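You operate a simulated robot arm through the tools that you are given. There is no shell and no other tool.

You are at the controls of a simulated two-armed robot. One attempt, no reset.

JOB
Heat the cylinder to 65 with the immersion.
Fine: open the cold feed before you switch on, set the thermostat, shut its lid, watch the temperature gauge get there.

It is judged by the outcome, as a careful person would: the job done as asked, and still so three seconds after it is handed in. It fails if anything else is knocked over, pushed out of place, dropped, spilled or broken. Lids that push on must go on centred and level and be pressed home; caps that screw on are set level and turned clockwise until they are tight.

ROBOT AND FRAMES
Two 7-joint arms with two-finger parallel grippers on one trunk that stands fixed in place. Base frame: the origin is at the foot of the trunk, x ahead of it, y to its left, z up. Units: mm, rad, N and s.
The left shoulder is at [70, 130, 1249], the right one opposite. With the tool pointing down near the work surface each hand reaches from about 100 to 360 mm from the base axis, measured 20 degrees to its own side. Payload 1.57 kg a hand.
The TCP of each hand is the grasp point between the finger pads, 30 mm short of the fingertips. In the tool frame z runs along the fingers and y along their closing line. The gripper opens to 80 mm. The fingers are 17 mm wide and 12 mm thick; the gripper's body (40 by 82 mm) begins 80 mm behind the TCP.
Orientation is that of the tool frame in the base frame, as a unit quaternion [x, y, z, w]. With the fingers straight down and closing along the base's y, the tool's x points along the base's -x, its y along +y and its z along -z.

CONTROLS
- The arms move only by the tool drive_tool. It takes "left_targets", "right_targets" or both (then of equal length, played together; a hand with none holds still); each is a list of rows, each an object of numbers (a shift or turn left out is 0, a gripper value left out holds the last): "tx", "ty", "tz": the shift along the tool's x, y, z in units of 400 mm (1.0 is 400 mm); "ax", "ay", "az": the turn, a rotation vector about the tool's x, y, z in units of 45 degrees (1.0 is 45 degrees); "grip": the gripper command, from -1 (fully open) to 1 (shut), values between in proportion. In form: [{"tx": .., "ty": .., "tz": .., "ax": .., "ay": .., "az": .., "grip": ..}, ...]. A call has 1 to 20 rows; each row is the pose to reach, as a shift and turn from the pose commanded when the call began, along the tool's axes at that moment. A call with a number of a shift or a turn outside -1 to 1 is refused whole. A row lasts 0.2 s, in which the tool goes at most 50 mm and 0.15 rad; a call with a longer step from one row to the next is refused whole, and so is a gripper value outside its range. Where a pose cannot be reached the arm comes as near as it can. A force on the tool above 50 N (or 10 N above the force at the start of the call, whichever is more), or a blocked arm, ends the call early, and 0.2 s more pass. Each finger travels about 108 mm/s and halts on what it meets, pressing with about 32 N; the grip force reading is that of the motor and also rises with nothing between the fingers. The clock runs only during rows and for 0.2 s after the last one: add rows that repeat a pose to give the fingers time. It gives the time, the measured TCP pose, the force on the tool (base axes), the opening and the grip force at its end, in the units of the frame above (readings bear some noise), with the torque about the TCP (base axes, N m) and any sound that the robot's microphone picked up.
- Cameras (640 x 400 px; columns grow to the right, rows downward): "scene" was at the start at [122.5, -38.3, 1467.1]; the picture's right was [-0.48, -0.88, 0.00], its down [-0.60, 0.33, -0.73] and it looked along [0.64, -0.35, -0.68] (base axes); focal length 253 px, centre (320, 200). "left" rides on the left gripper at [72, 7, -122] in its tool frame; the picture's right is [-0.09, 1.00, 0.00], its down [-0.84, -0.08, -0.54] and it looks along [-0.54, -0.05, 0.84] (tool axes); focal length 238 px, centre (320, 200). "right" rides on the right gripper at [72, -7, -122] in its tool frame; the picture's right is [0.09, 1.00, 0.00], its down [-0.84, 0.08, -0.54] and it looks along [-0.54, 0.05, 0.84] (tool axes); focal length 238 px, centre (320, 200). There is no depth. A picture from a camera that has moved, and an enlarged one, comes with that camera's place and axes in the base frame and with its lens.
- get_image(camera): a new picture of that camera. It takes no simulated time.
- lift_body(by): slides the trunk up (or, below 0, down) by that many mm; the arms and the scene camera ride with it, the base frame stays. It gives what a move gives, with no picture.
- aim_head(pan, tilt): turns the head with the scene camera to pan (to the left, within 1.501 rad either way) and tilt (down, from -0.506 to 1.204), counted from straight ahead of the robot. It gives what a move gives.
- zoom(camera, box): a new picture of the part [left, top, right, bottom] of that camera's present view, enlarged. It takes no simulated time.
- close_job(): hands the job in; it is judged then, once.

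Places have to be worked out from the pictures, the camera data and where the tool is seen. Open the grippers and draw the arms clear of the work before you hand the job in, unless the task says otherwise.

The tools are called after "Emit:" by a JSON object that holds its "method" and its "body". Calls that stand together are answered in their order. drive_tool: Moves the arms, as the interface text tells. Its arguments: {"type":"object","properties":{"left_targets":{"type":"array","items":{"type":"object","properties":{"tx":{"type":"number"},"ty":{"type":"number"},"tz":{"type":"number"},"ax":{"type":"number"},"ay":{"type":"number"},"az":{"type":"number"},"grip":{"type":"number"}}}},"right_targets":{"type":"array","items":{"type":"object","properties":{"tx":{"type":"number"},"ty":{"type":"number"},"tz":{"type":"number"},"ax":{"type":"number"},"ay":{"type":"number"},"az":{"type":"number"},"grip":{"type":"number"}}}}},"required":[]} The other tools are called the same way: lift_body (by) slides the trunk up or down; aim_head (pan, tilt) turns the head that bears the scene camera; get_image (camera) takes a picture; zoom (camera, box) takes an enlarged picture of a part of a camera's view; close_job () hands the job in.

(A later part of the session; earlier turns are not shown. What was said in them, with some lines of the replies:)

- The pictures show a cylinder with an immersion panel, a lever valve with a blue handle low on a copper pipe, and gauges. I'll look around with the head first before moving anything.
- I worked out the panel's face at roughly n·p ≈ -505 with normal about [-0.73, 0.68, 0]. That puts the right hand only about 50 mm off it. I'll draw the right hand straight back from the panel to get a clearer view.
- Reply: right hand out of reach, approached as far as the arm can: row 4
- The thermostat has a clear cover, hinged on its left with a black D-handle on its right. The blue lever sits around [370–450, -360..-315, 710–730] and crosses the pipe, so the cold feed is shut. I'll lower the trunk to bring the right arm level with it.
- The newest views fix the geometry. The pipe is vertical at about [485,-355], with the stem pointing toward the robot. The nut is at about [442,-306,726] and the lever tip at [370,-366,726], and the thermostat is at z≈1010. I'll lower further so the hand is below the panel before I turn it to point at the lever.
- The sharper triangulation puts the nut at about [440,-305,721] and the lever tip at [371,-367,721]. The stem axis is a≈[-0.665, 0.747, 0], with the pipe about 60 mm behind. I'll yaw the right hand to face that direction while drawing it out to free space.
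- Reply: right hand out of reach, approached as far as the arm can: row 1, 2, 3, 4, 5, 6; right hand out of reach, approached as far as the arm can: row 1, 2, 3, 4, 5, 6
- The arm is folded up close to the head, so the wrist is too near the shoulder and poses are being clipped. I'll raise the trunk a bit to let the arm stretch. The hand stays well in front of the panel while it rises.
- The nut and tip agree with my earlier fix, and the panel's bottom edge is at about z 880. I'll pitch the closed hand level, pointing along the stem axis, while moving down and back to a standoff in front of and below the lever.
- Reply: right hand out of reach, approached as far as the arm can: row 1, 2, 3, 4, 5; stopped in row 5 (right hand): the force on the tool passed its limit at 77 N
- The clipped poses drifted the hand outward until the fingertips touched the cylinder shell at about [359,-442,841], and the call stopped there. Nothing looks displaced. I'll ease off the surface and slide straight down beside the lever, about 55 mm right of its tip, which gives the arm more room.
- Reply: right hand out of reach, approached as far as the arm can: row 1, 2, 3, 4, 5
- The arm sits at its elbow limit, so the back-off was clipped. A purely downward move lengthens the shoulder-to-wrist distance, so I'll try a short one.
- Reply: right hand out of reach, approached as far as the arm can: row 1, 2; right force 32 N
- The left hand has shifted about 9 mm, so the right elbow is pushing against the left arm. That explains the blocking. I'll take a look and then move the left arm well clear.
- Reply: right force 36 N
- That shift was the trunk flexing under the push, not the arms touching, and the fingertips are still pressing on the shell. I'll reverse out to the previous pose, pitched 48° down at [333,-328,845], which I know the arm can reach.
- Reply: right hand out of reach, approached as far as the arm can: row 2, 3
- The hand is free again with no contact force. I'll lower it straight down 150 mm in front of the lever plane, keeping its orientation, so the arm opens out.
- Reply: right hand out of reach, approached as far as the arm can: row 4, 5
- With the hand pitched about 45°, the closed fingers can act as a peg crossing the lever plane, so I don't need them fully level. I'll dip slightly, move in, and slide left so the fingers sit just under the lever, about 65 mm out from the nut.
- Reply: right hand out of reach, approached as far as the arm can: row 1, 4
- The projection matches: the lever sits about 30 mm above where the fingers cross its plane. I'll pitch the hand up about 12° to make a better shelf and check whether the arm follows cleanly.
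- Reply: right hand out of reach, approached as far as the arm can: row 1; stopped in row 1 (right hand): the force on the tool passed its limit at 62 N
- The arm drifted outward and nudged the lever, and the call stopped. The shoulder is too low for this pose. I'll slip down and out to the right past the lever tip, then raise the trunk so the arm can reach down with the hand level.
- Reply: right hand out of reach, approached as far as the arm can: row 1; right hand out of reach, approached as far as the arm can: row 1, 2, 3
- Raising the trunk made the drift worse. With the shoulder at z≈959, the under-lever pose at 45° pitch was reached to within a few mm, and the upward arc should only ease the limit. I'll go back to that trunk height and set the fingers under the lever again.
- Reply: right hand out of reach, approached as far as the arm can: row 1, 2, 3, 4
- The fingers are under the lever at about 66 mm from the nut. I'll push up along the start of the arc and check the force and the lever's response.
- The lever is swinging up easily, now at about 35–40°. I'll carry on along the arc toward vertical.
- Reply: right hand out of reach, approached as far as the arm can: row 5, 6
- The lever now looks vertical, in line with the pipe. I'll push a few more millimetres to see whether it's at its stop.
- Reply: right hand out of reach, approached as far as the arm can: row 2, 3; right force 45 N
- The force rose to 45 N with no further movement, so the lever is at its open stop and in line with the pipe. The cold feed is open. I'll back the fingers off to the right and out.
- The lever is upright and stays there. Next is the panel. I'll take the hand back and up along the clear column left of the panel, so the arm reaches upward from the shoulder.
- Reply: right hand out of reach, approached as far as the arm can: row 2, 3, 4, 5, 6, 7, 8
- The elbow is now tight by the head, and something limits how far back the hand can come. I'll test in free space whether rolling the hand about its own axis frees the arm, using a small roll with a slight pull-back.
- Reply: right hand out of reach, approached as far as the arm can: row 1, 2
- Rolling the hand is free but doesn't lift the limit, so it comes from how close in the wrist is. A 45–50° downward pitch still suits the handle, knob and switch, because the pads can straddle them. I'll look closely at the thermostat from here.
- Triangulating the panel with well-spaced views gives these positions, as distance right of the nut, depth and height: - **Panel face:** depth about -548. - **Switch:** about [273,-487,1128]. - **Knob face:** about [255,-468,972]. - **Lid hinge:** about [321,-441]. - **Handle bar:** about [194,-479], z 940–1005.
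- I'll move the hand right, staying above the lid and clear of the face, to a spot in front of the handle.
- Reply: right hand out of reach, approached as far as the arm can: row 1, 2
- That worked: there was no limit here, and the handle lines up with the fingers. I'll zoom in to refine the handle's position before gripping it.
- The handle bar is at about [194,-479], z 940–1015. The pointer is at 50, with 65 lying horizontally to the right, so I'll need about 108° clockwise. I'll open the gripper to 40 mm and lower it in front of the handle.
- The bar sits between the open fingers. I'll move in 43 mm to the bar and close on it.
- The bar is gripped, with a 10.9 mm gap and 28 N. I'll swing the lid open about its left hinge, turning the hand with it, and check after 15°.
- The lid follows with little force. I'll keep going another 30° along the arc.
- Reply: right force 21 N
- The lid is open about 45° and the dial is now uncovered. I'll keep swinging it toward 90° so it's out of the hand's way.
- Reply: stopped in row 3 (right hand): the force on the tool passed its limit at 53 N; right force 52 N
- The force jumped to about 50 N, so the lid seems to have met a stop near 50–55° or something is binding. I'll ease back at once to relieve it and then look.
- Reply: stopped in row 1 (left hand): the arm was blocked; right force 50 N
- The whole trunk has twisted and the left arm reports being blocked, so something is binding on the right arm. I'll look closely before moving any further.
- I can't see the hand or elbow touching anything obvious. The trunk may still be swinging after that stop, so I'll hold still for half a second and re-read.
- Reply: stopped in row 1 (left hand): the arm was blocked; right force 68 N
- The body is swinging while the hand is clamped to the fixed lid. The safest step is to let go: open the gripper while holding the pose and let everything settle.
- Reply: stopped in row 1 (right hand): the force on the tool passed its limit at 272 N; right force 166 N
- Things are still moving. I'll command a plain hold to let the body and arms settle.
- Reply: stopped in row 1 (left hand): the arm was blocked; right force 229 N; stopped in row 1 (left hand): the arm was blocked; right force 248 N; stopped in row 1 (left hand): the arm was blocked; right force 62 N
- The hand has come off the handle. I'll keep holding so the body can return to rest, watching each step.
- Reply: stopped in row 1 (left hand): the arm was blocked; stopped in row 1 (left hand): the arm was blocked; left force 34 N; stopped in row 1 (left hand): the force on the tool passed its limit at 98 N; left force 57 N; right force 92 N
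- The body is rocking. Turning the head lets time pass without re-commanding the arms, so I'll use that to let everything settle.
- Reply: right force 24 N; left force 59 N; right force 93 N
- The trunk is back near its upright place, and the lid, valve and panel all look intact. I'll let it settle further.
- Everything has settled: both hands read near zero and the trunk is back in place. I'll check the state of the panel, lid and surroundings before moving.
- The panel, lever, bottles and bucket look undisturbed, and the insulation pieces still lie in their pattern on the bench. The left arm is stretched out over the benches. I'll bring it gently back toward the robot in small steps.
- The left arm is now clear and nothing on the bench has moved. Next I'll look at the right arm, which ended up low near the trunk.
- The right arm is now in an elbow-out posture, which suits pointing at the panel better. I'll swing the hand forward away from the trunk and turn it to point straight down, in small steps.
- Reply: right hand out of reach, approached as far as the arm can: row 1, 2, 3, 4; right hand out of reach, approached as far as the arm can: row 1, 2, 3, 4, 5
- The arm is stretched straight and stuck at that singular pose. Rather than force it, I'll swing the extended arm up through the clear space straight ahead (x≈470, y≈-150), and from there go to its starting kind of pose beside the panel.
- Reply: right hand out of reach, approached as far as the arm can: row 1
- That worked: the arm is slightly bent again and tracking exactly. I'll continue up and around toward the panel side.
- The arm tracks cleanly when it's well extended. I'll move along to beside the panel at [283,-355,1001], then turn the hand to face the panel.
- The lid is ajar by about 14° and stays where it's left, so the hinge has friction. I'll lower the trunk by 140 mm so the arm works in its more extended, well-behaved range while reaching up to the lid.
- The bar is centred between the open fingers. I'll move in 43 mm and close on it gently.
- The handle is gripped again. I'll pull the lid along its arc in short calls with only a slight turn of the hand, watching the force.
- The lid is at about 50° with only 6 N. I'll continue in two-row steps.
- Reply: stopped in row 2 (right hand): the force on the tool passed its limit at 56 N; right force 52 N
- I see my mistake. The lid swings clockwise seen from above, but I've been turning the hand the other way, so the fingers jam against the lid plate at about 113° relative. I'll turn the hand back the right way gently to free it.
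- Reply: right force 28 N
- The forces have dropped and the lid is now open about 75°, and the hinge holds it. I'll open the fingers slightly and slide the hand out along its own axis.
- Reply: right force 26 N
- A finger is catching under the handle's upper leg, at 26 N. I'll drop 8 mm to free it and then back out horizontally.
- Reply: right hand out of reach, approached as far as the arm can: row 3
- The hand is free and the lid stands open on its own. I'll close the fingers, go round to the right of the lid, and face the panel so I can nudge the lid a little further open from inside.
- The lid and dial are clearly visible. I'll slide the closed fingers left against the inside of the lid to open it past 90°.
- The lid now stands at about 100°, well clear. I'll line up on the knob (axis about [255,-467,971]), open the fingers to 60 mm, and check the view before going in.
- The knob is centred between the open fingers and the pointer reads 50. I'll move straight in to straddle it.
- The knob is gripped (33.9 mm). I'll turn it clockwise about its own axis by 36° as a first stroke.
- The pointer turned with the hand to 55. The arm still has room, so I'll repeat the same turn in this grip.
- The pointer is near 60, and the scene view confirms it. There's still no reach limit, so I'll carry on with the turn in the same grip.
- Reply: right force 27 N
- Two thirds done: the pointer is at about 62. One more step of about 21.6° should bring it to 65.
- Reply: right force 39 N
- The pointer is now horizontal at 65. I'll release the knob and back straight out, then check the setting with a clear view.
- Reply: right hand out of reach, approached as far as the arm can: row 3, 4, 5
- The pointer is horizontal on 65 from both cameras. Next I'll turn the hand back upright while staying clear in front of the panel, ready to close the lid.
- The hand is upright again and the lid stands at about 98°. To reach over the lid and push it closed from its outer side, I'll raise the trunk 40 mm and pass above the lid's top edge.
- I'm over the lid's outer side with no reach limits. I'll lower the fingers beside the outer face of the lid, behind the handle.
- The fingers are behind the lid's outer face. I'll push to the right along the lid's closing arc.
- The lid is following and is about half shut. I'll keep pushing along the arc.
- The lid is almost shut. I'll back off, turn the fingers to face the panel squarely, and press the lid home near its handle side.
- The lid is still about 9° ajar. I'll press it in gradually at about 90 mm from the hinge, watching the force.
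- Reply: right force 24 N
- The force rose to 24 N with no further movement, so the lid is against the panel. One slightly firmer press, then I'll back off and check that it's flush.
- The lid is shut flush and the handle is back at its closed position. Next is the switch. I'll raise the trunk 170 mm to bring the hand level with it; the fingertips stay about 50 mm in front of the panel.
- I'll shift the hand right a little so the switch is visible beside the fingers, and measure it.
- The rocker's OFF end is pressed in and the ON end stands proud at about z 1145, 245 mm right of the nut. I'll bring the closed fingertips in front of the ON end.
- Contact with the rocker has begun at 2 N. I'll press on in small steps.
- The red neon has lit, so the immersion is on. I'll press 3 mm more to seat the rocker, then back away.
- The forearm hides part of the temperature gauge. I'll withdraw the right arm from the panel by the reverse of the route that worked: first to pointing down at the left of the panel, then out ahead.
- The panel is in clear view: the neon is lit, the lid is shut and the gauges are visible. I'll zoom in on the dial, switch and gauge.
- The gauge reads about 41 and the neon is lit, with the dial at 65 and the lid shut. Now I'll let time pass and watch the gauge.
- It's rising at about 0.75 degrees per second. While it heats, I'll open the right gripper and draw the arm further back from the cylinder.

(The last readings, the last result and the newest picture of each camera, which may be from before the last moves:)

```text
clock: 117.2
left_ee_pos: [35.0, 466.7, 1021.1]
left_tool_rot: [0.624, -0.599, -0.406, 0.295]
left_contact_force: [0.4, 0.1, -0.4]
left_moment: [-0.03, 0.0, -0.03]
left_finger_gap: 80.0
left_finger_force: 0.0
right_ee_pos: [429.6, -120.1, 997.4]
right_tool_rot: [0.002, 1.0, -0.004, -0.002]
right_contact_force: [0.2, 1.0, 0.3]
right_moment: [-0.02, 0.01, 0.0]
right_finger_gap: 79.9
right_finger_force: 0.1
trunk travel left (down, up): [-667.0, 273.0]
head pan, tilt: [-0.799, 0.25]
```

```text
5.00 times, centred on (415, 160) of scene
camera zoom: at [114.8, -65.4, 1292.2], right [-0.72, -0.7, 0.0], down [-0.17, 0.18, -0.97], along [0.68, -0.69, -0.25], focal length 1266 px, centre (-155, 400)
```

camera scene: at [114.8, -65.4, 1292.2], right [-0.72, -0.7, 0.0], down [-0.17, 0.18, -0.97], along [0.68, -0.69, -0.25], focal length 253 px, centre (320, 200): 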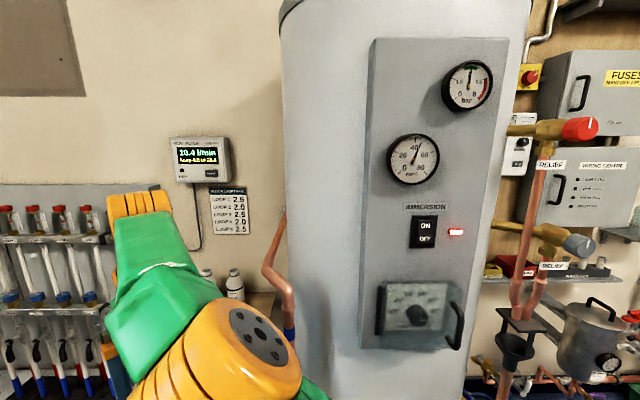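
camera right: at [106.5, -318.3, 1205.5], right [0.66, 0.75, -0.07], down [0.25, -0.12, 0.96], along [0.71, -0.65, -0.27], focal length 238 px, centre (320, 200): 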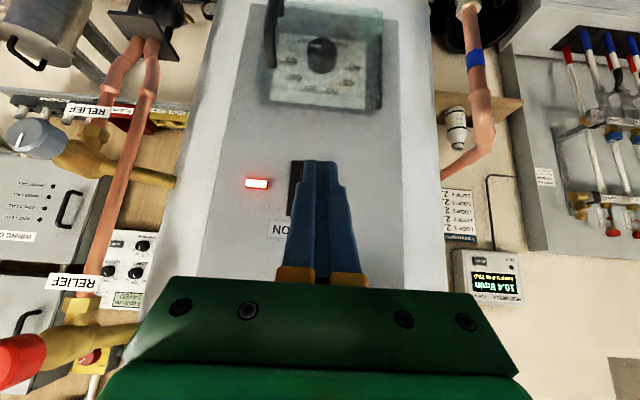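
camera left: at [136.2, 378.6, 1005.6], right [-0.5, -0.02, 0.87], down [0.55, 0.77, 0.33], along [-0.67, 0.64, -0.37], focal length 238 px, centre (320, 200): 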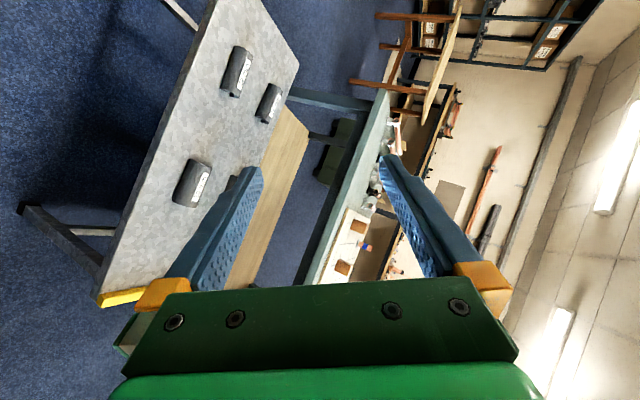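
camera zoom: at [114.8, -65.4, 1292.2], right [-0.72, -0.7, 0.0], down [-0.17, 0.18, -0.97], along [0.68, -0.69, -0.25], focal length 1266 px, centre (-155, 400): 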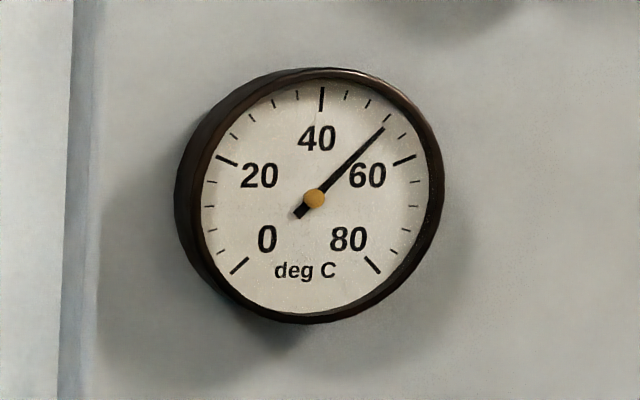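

The gauge is at about 53 and climbing. I'll keep waiting.

Emit:
{"method": "drive_tool", "body": {"right_targets": [{}, {}, {}, {}, {}, {}, {}, {}, {}, {}, {}, {}, {}, {}, {}, {}, {}, {}, {}, {}]}}

Emit:
{"method": "drive_tool", "body": {"right_targets": [{}, {}, {}, {}, {}, {}, {}, {}, {}, {}, {}, {}, {}, {}, {}, {}, {}, {}, {}, {}]}}

Emit:
{"method": "drive_tool", "body": {"right_targets": [{}, {}, {}, {}, {}, {}, {}, {}, {}, {}, {}, {}, {}, {}, {}, {}, {}, {}, {}, {}]}}

Emit:
{"method": "zoom", "body": {"camera": "scene", "box": [375, 120, 455, 200]}}

Emit:
{"method": "get_image", "body": {"camera": "scene"}}

```text
clock: 121.4
left_ee_pos: [35.4, 466.8, 1021.3]
left_tool_rot: [0.624, -0.599, -0.406, 0.295]
left_contact_force: [-0.3, 0.3, 0.6]
left_moment: [0.0, 0.0, 0.0]
left_finger_gap: 80.1
left_finger_force: 0.2
right_ee_pos: [430.4, -119.2, 998.1]
right_tool_rot: [0.002, 1.0, -0.004, -0.003]
right_contact_force: [0.8, -0.6, -0.5]
right_moment: [-0.02, 0.02, 0.01]
right_finger_gap: 80.0
right_finger_force: 0.1
trunk travel left (down, up): [-667.0, 273.0]
head pan, tilt: [-0.799, 0.25]
```

```text
clock: 125.6
left_ee_pos: [36.1, 467.3, 1021.0]
left_tool_rot: [0.623, -0.599, -0.407, 0.295]
left_contact_force: [1.6, 0.1, -0.4]
left_moment: [0.02, 0.0, 0.0]
left_finger_gap: 79.9
left_finger_force: 0.0
right_ee_pos: [429.2, -119.8, 997.6]
right_tool_rot: [0.001, 1.0, -0.003, -0.003]
right_contact_force: [0.5, -0.4, 0.2]
right_moment: [-0.01, 0.0, -0.04]
right_finger_gap: 80.0
right_finger_force: 0.1
trunk travel left (down, up): [-667.0, 273.0]
head pan, tilt: [-0.799, 0.25]
```

```text
clock: 129.8
left_ee_pos: [36.1, 466.1, 1021.1]
left_tool_rot: [0.624, -0.599, -0.406, 0.294]
left_contact_force: [-0.2, -0.3, 0.2]
left_moment: [-0.01, 0.0, 0.01]
left_finger_gap: 80.2
left_finger_force: 0.0
right_ee_pos: [429.3, -121.3, 996.6]
right_tool_rot: [0.001, 1.0, -0.003, -0.003]
right_contact_force: [0.5, 0.7, 0.2]
right_moment: [0.01, 0.02, -0.01]
right_finger_gap: 79.8
right_finger_force: 0.1
trunk travel left (down, up): [-667.0, 273.0]
head pan, tilt: [-0.799, 0.25]
```

```text
5.00 times, centred on (415, 160) of scene
camera zoom: at [114.8, -65.4, 1292.2], right [-0.72, -0.7, 0.0], down [-0.17, 0.18, -0.97], along [0.68, -0.69, -0.25], focal length 1266 px, centre (-155, 400)
```

zoom: 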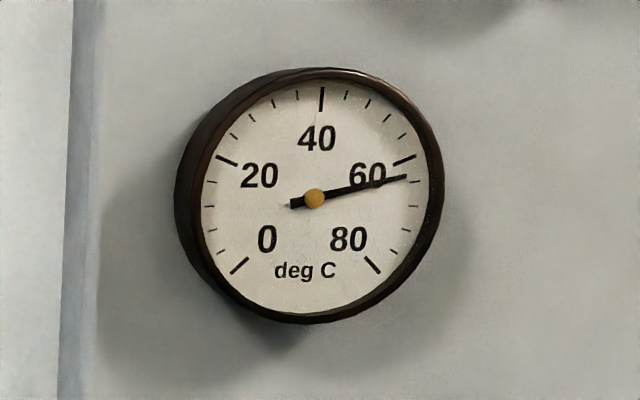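

```text
taken
camera scene: at [114.8, -65.4, 1292.2], right [-0.72, -0.7, 0.0], down [-0.17, 0.18, -0.97], along [0.68, -0.69, -0.25], focal length 253 px, centre (320, 200)
```

scene: 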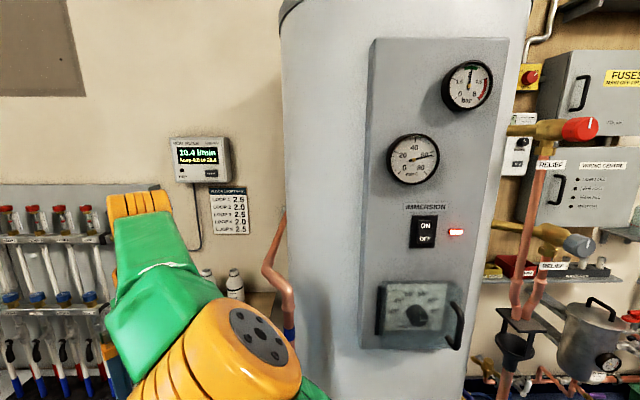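

The gauge shows about 63. I'll wait a few more seconds and check again.

Emit:
{"method": "drive_tool", "body": {"right_targets": [{}, {}, {}, {}, {}, {}, {}, {}, {}, {}, {}, {}, {}, {}, {}, {}, {}, {}, {}, {}]}}

Emit:
{"method": "zoom", "body": {"camera": "scene", "box": [375, 120, 455, 200]}}

Emit:
{"method": "zoom", "body": {"camera": "scene", "box": [395, 195, 475, 260]}}

```text
clock: 134.0
left_ee_pos: [34.7, 466.7, 1021.1]
left_tool_rot: [0.624, -0.599, -0.407, 0.294]
left_contact_force: [-0.6, -0.3, 0.8]
left_moment: [-0.04, 0.01, -0.02]
left_finger_gap: 80.1
left_finger_force: 0.0
right_ee_pos: [429.0, -120.0, 998.7]
right_tool_rot: [0.001, 1.0, -0.003, -0.003]
right_contact_force: [1.1, 0.3, 0.8]
right_moment: [0.01, 0.03, 0.01]
right_finger_gap: 80.0
right_finger_force: 0.2
trunk travel left (down, up): [-667.0, 273.0]
head pan, tilt: [-0.799, 0.25]
```

```text
5.00 times, centred on (415, 160) of scene
camera zoom: at [114.8, -65.4, 1292.2], right [-0.72, -0.7, 0.0], down [-0.17, 0.18, -0.97], along [0.68, -0.69, -0.25], focal length 1266 px, centre (-155, 400)
```

zoom: 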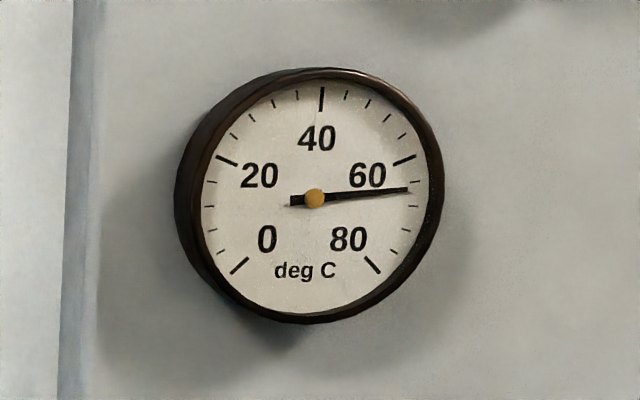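

```text
6.15 times, centred on (435, 228) of scene
camera zoom: at [114.8, -65.4, 1292.2], right [-0.72, -0.7, 0.0], down [-0.17, 0.18, -0.97], along [0.68, -0.69, -0.25], focal length 1558 px, centre (-388, 31)
```

zoom: 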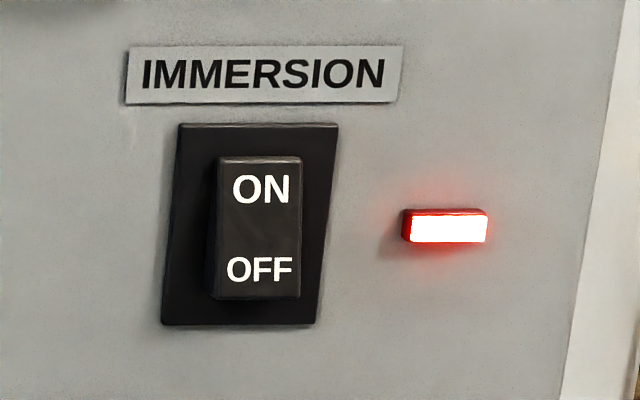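

The needle is at about 65. I'll wait a little more to see that it holds there under the thermostat.

Emit:
{"method": "drive_tool", "body": {"right_targets": [{}, {}, {}, {}, {}, {}, {}, {}, {}, {}]}}

Emit:
{"method": "zoom", "body": {"camera": "scene", "box": [375, 120, 455, 200]}}

Emit:
{"method": "get_image", "body": {"camera": "scene"}}

```text
clock: 136.2
left_ee_pos: [36.4, 466.2, 1021.8]
left_tool_rot: [0.624, -0.598, -0.407, 0.295]
left_contact_force: [0.1, 0.2, -1.2]
left_moment: [0.03, 0.01, 0.01]
left_finger_gap: 79.7
left_finger_force: 0.0
right_ee_pos: [429.8, -120.4, 997.7]
right_tool_rot: [0.002, 1.0, -0.005, -0.003]
right_contact_force: [-0.4, -0.2, -0.2]
right_moment: [0.02, 0.03, 0.01]
right_finger_gap: 80.0
right_finger_force: 0.0
trunk travel left (down, up): [-667.0, 273.0]
head pan, tilt: [-0.799, 0.25]
```

```text
5.00 times, centred on (415, 160) of scene
camera zoom: at [114.8, -65.4, 1292.2], right [-0.72, -0.7, 0.0], down [-0.17, 0.18, -0.97], along [0.68, -0.69, -0.25], focal length 1266 px, centre (-155, 400)
```

zoom: 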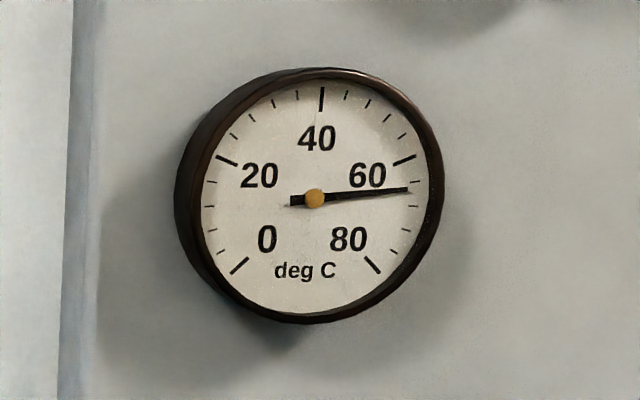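

```text
taken
camera scene: at [114.8, -65.4, 1292.2], right [-0.72, -0.7, 0.0], down [-0.17, 0.18, -0.97], along [0.68, -0.69, -0.25], focal length 253 px, centre (320, 200)
```

scene: 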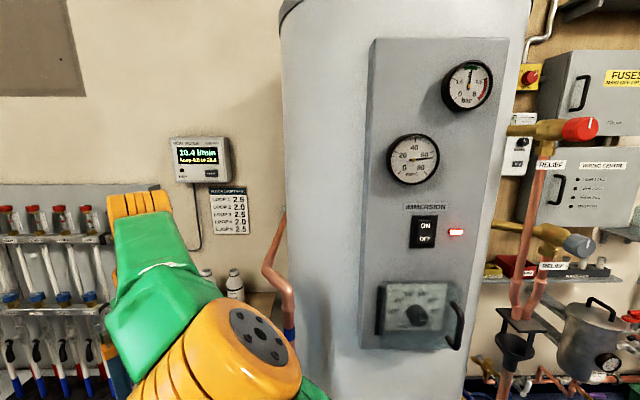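

The needle is holding at 65. Before handing in, I'll take a last look at the lever, the floor area and the bench.

Emit:
{"method": "aim_head", "body": {"pan": -0.65, "tilt": 0.85}}

Emit:
{"method": "get_image", "body": {"camera": "scene"}}

Emit:
{"method": "aim_head", "body": {"pan": 1.4, "tilt": 0.7}}

Emit:
{"method": "get_image", "body": {"camera": "scene"}}

```text
clock: 137.2
left_ee_pos: [35.3, 466.4, 1021.9]
left_tool_rot: [0.624, -0.599, -0.406, 0.295]
left_contact_force: [-0.4, -0.1, -0.5]
left_moment: [0.0, 0.01, 0.01]
left_finger_gap: 80.0
left_finger_force: 0.0
right_ee_pos: [430.6, -121.1, 997.9]
right_tool_rot: [0.001, 1.0, -0.004, -0.002]
right_contact_force: [0.2, -0.2, 1.6]
right_moment: [-0.01, 0.03, 0.03]
right_finger_gap: 80.1
right_finger_force: 0.1
trunk travel left (down, up): [-667.0, 273.0]
head pan, tilt: [-0.649, 0.85]
```

```text
taken
camera scene: at [111.9, -45.8, 1239.1], right [-0.6, -0.8, 0.0], down [-0.6, 0.45, -0.66], along [0.53, -0.4, -0.75], focal length 253 px, centre (320, 200)
```

scene: 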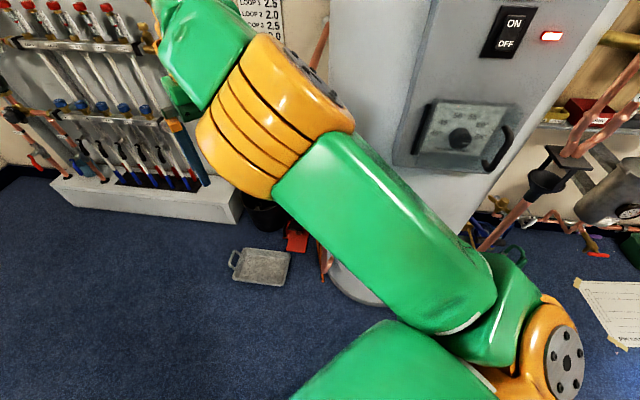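

```text
clock: 139.1
left_ee_pos: [34.8, 465.8, 1020.9]
left_tool_rot: [0.624, -0.599, -0.406, 0.295]
left_contact_force: [-0.1, -0.2, 0.3]
left_moment: [0.02, 0.01, 0.0]
left_finger_gap: 79.8
left_finger_force: 0.1
right_ee_pos: [429.2, -120.0, 998.6]
right_tool_rot: [0.001, 1.0, -0.004, -0.003]
right_contact_force: [0.7, -0.7, 0.8]
right_moment: [0.0, -0.02, 0.0]
right_finger_gap: 80.4
right_finger_force: 0.0
trunk travel left (down, up): [-667.0, 273.0]
head pan, tilt: [1.4, 0.7]
```

```text
taken
camera scene: at [64.2, 85.2, 1251.3], right [0.99, -0.17, 0.0], down [-0.11, -0.63, -0.76], along [0.13, 0.75, -0.64], focal length 253 px, centre (320, 200)
```

scene: 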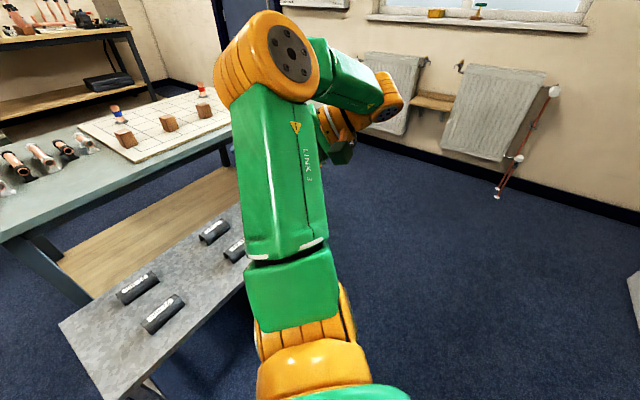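

The bench, floor items and lid all look in order. I'll check the cold feed lever once more from the right hand's camera.

Emit:
{"method": "get_image", "body": {"camera": "right"}}

Emit:
{"method": "aim_head", "body": {"pan": -0.8, "tilt": 0.25}}

Emit:
{"method": "zoom", "body": {"camera": "scene", "box": [360, 100, 480, 360]}}

Emit:
{"method": "zoom", "body": {"camera": "scene", "box": [375, 120, 455, 200]}}

```text
taken
camera right: at [357.6, -125.3, 1120.2], right [-0.09, 1.0, -0.01], down [0.84, 0.08, 0.54], along [0.53, 0.04, -0.84], focal length 238 px, centre (320, 200)
```

right: 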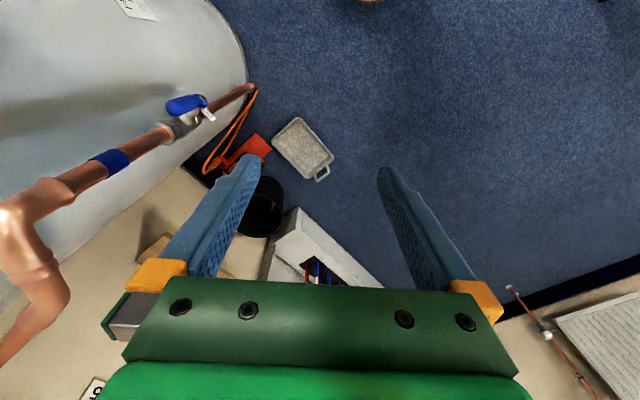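

```text
clock: 141.2
left_ee_pos: [35.3, 467.0, 1020.7]
left_tool_rot: [0.624, -0.599, -0.407, 0.294]
left_contact_force: [0.7, -1.0, 0.4]
left_moment: [0.04, 0.0, -0.01]
left_finger_gap: 80.2
left_finger_force: 0.0
right_ee_pos: [429.3, -118.2, 997.4]
right_tool_rot: [0.001, 1.0, -0.003, -0.002]
right_contact_force: [1.5, -0.1, -0.1]
right_moment: [-0.02, 0.01, -0.01]
right_finger_gap: 79.9
right_finger_force: 0.1
trunk travel left (down, up): [-667.0, 273.0]
head pan, tilt: [-0.799, 0.25]
```

```text
1.54 times, centred on (420, 230) of scene
camera zoom: at [114.8, -65.3, 1292.2], right [-0.72, -0.7, 0.0], down [-0.17, 0.18, -0.97], along [0.68, -0.69, -0.25], focal length 389 px, centre (166, 154)
```

zoom: 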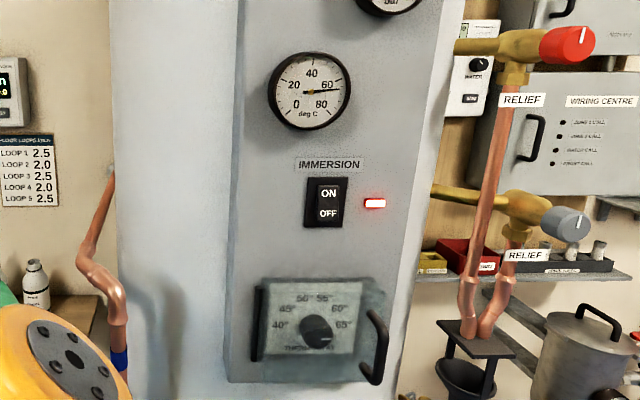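

```text
5.00 times, centred on (415, 160) of scene
camera zoom: at [114.8, -65.3, 1292.2], right [-0.72, -0.7, 0.0], down [-0.17, 0.18, -0.97], along [0.68, -0.69, -0.25], focal length 1266 px, centre (-155, 400)
```

zoom: 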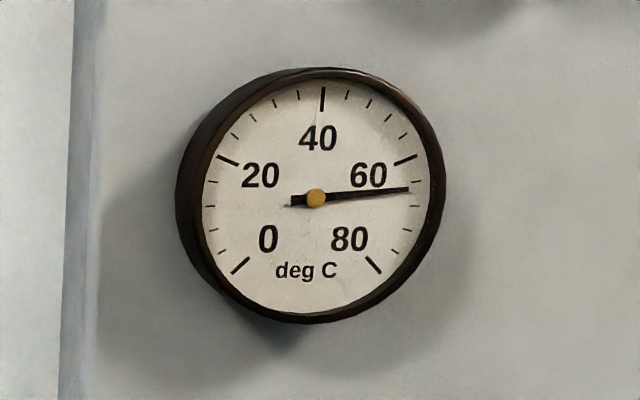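

The gauge is steady at 65 with the neon lit. The dial is on 65, the lid is shut, and the cold feed lever is in line with its pipe. Both grippers are open and both arms are clear, so I'm handing the job in.

Emit:
{"method": "close_job", "body": {}}

```text
The job is handed in.
```

The cylinder is at 65 and holding there on the thermostat, and the job is handed in. One thing went wrong on the way: part-way through opening the lid, the robot lost control for a few seconds (last paragraph).

- **Cold feed:** the lever was opened first, pushed up to its stop so it is in line with the pipe.
- **Thermostat:** the dial was turned from 50 to 65. The lid was then closed and pressed home flush.
- **Immersion:** it was switched on only after that, and the red light came on. The gauge went from about 40 up to 65 and held steady there for the last several seconds.
- **Arms:** both grippers are open and both arms are clear of the work.

While opening the lid I turned the gripping hand the wrong way and it jammed. The robot's body then swung hard and both arms were thrown about. I saw force readings of up to about 270 N on the right hand while it was caught on the lid handle. The left hand also hit something beside the bench, at about 98 N. Earlier, the fingertips bumped the cylinder shell at 77 N. I looked over the panel, lid, floor items and bench afterwards, and nothing looked moved or damaged. I had no view of the bench from before the swing to compare against, so I can't be certain nothing there moved.
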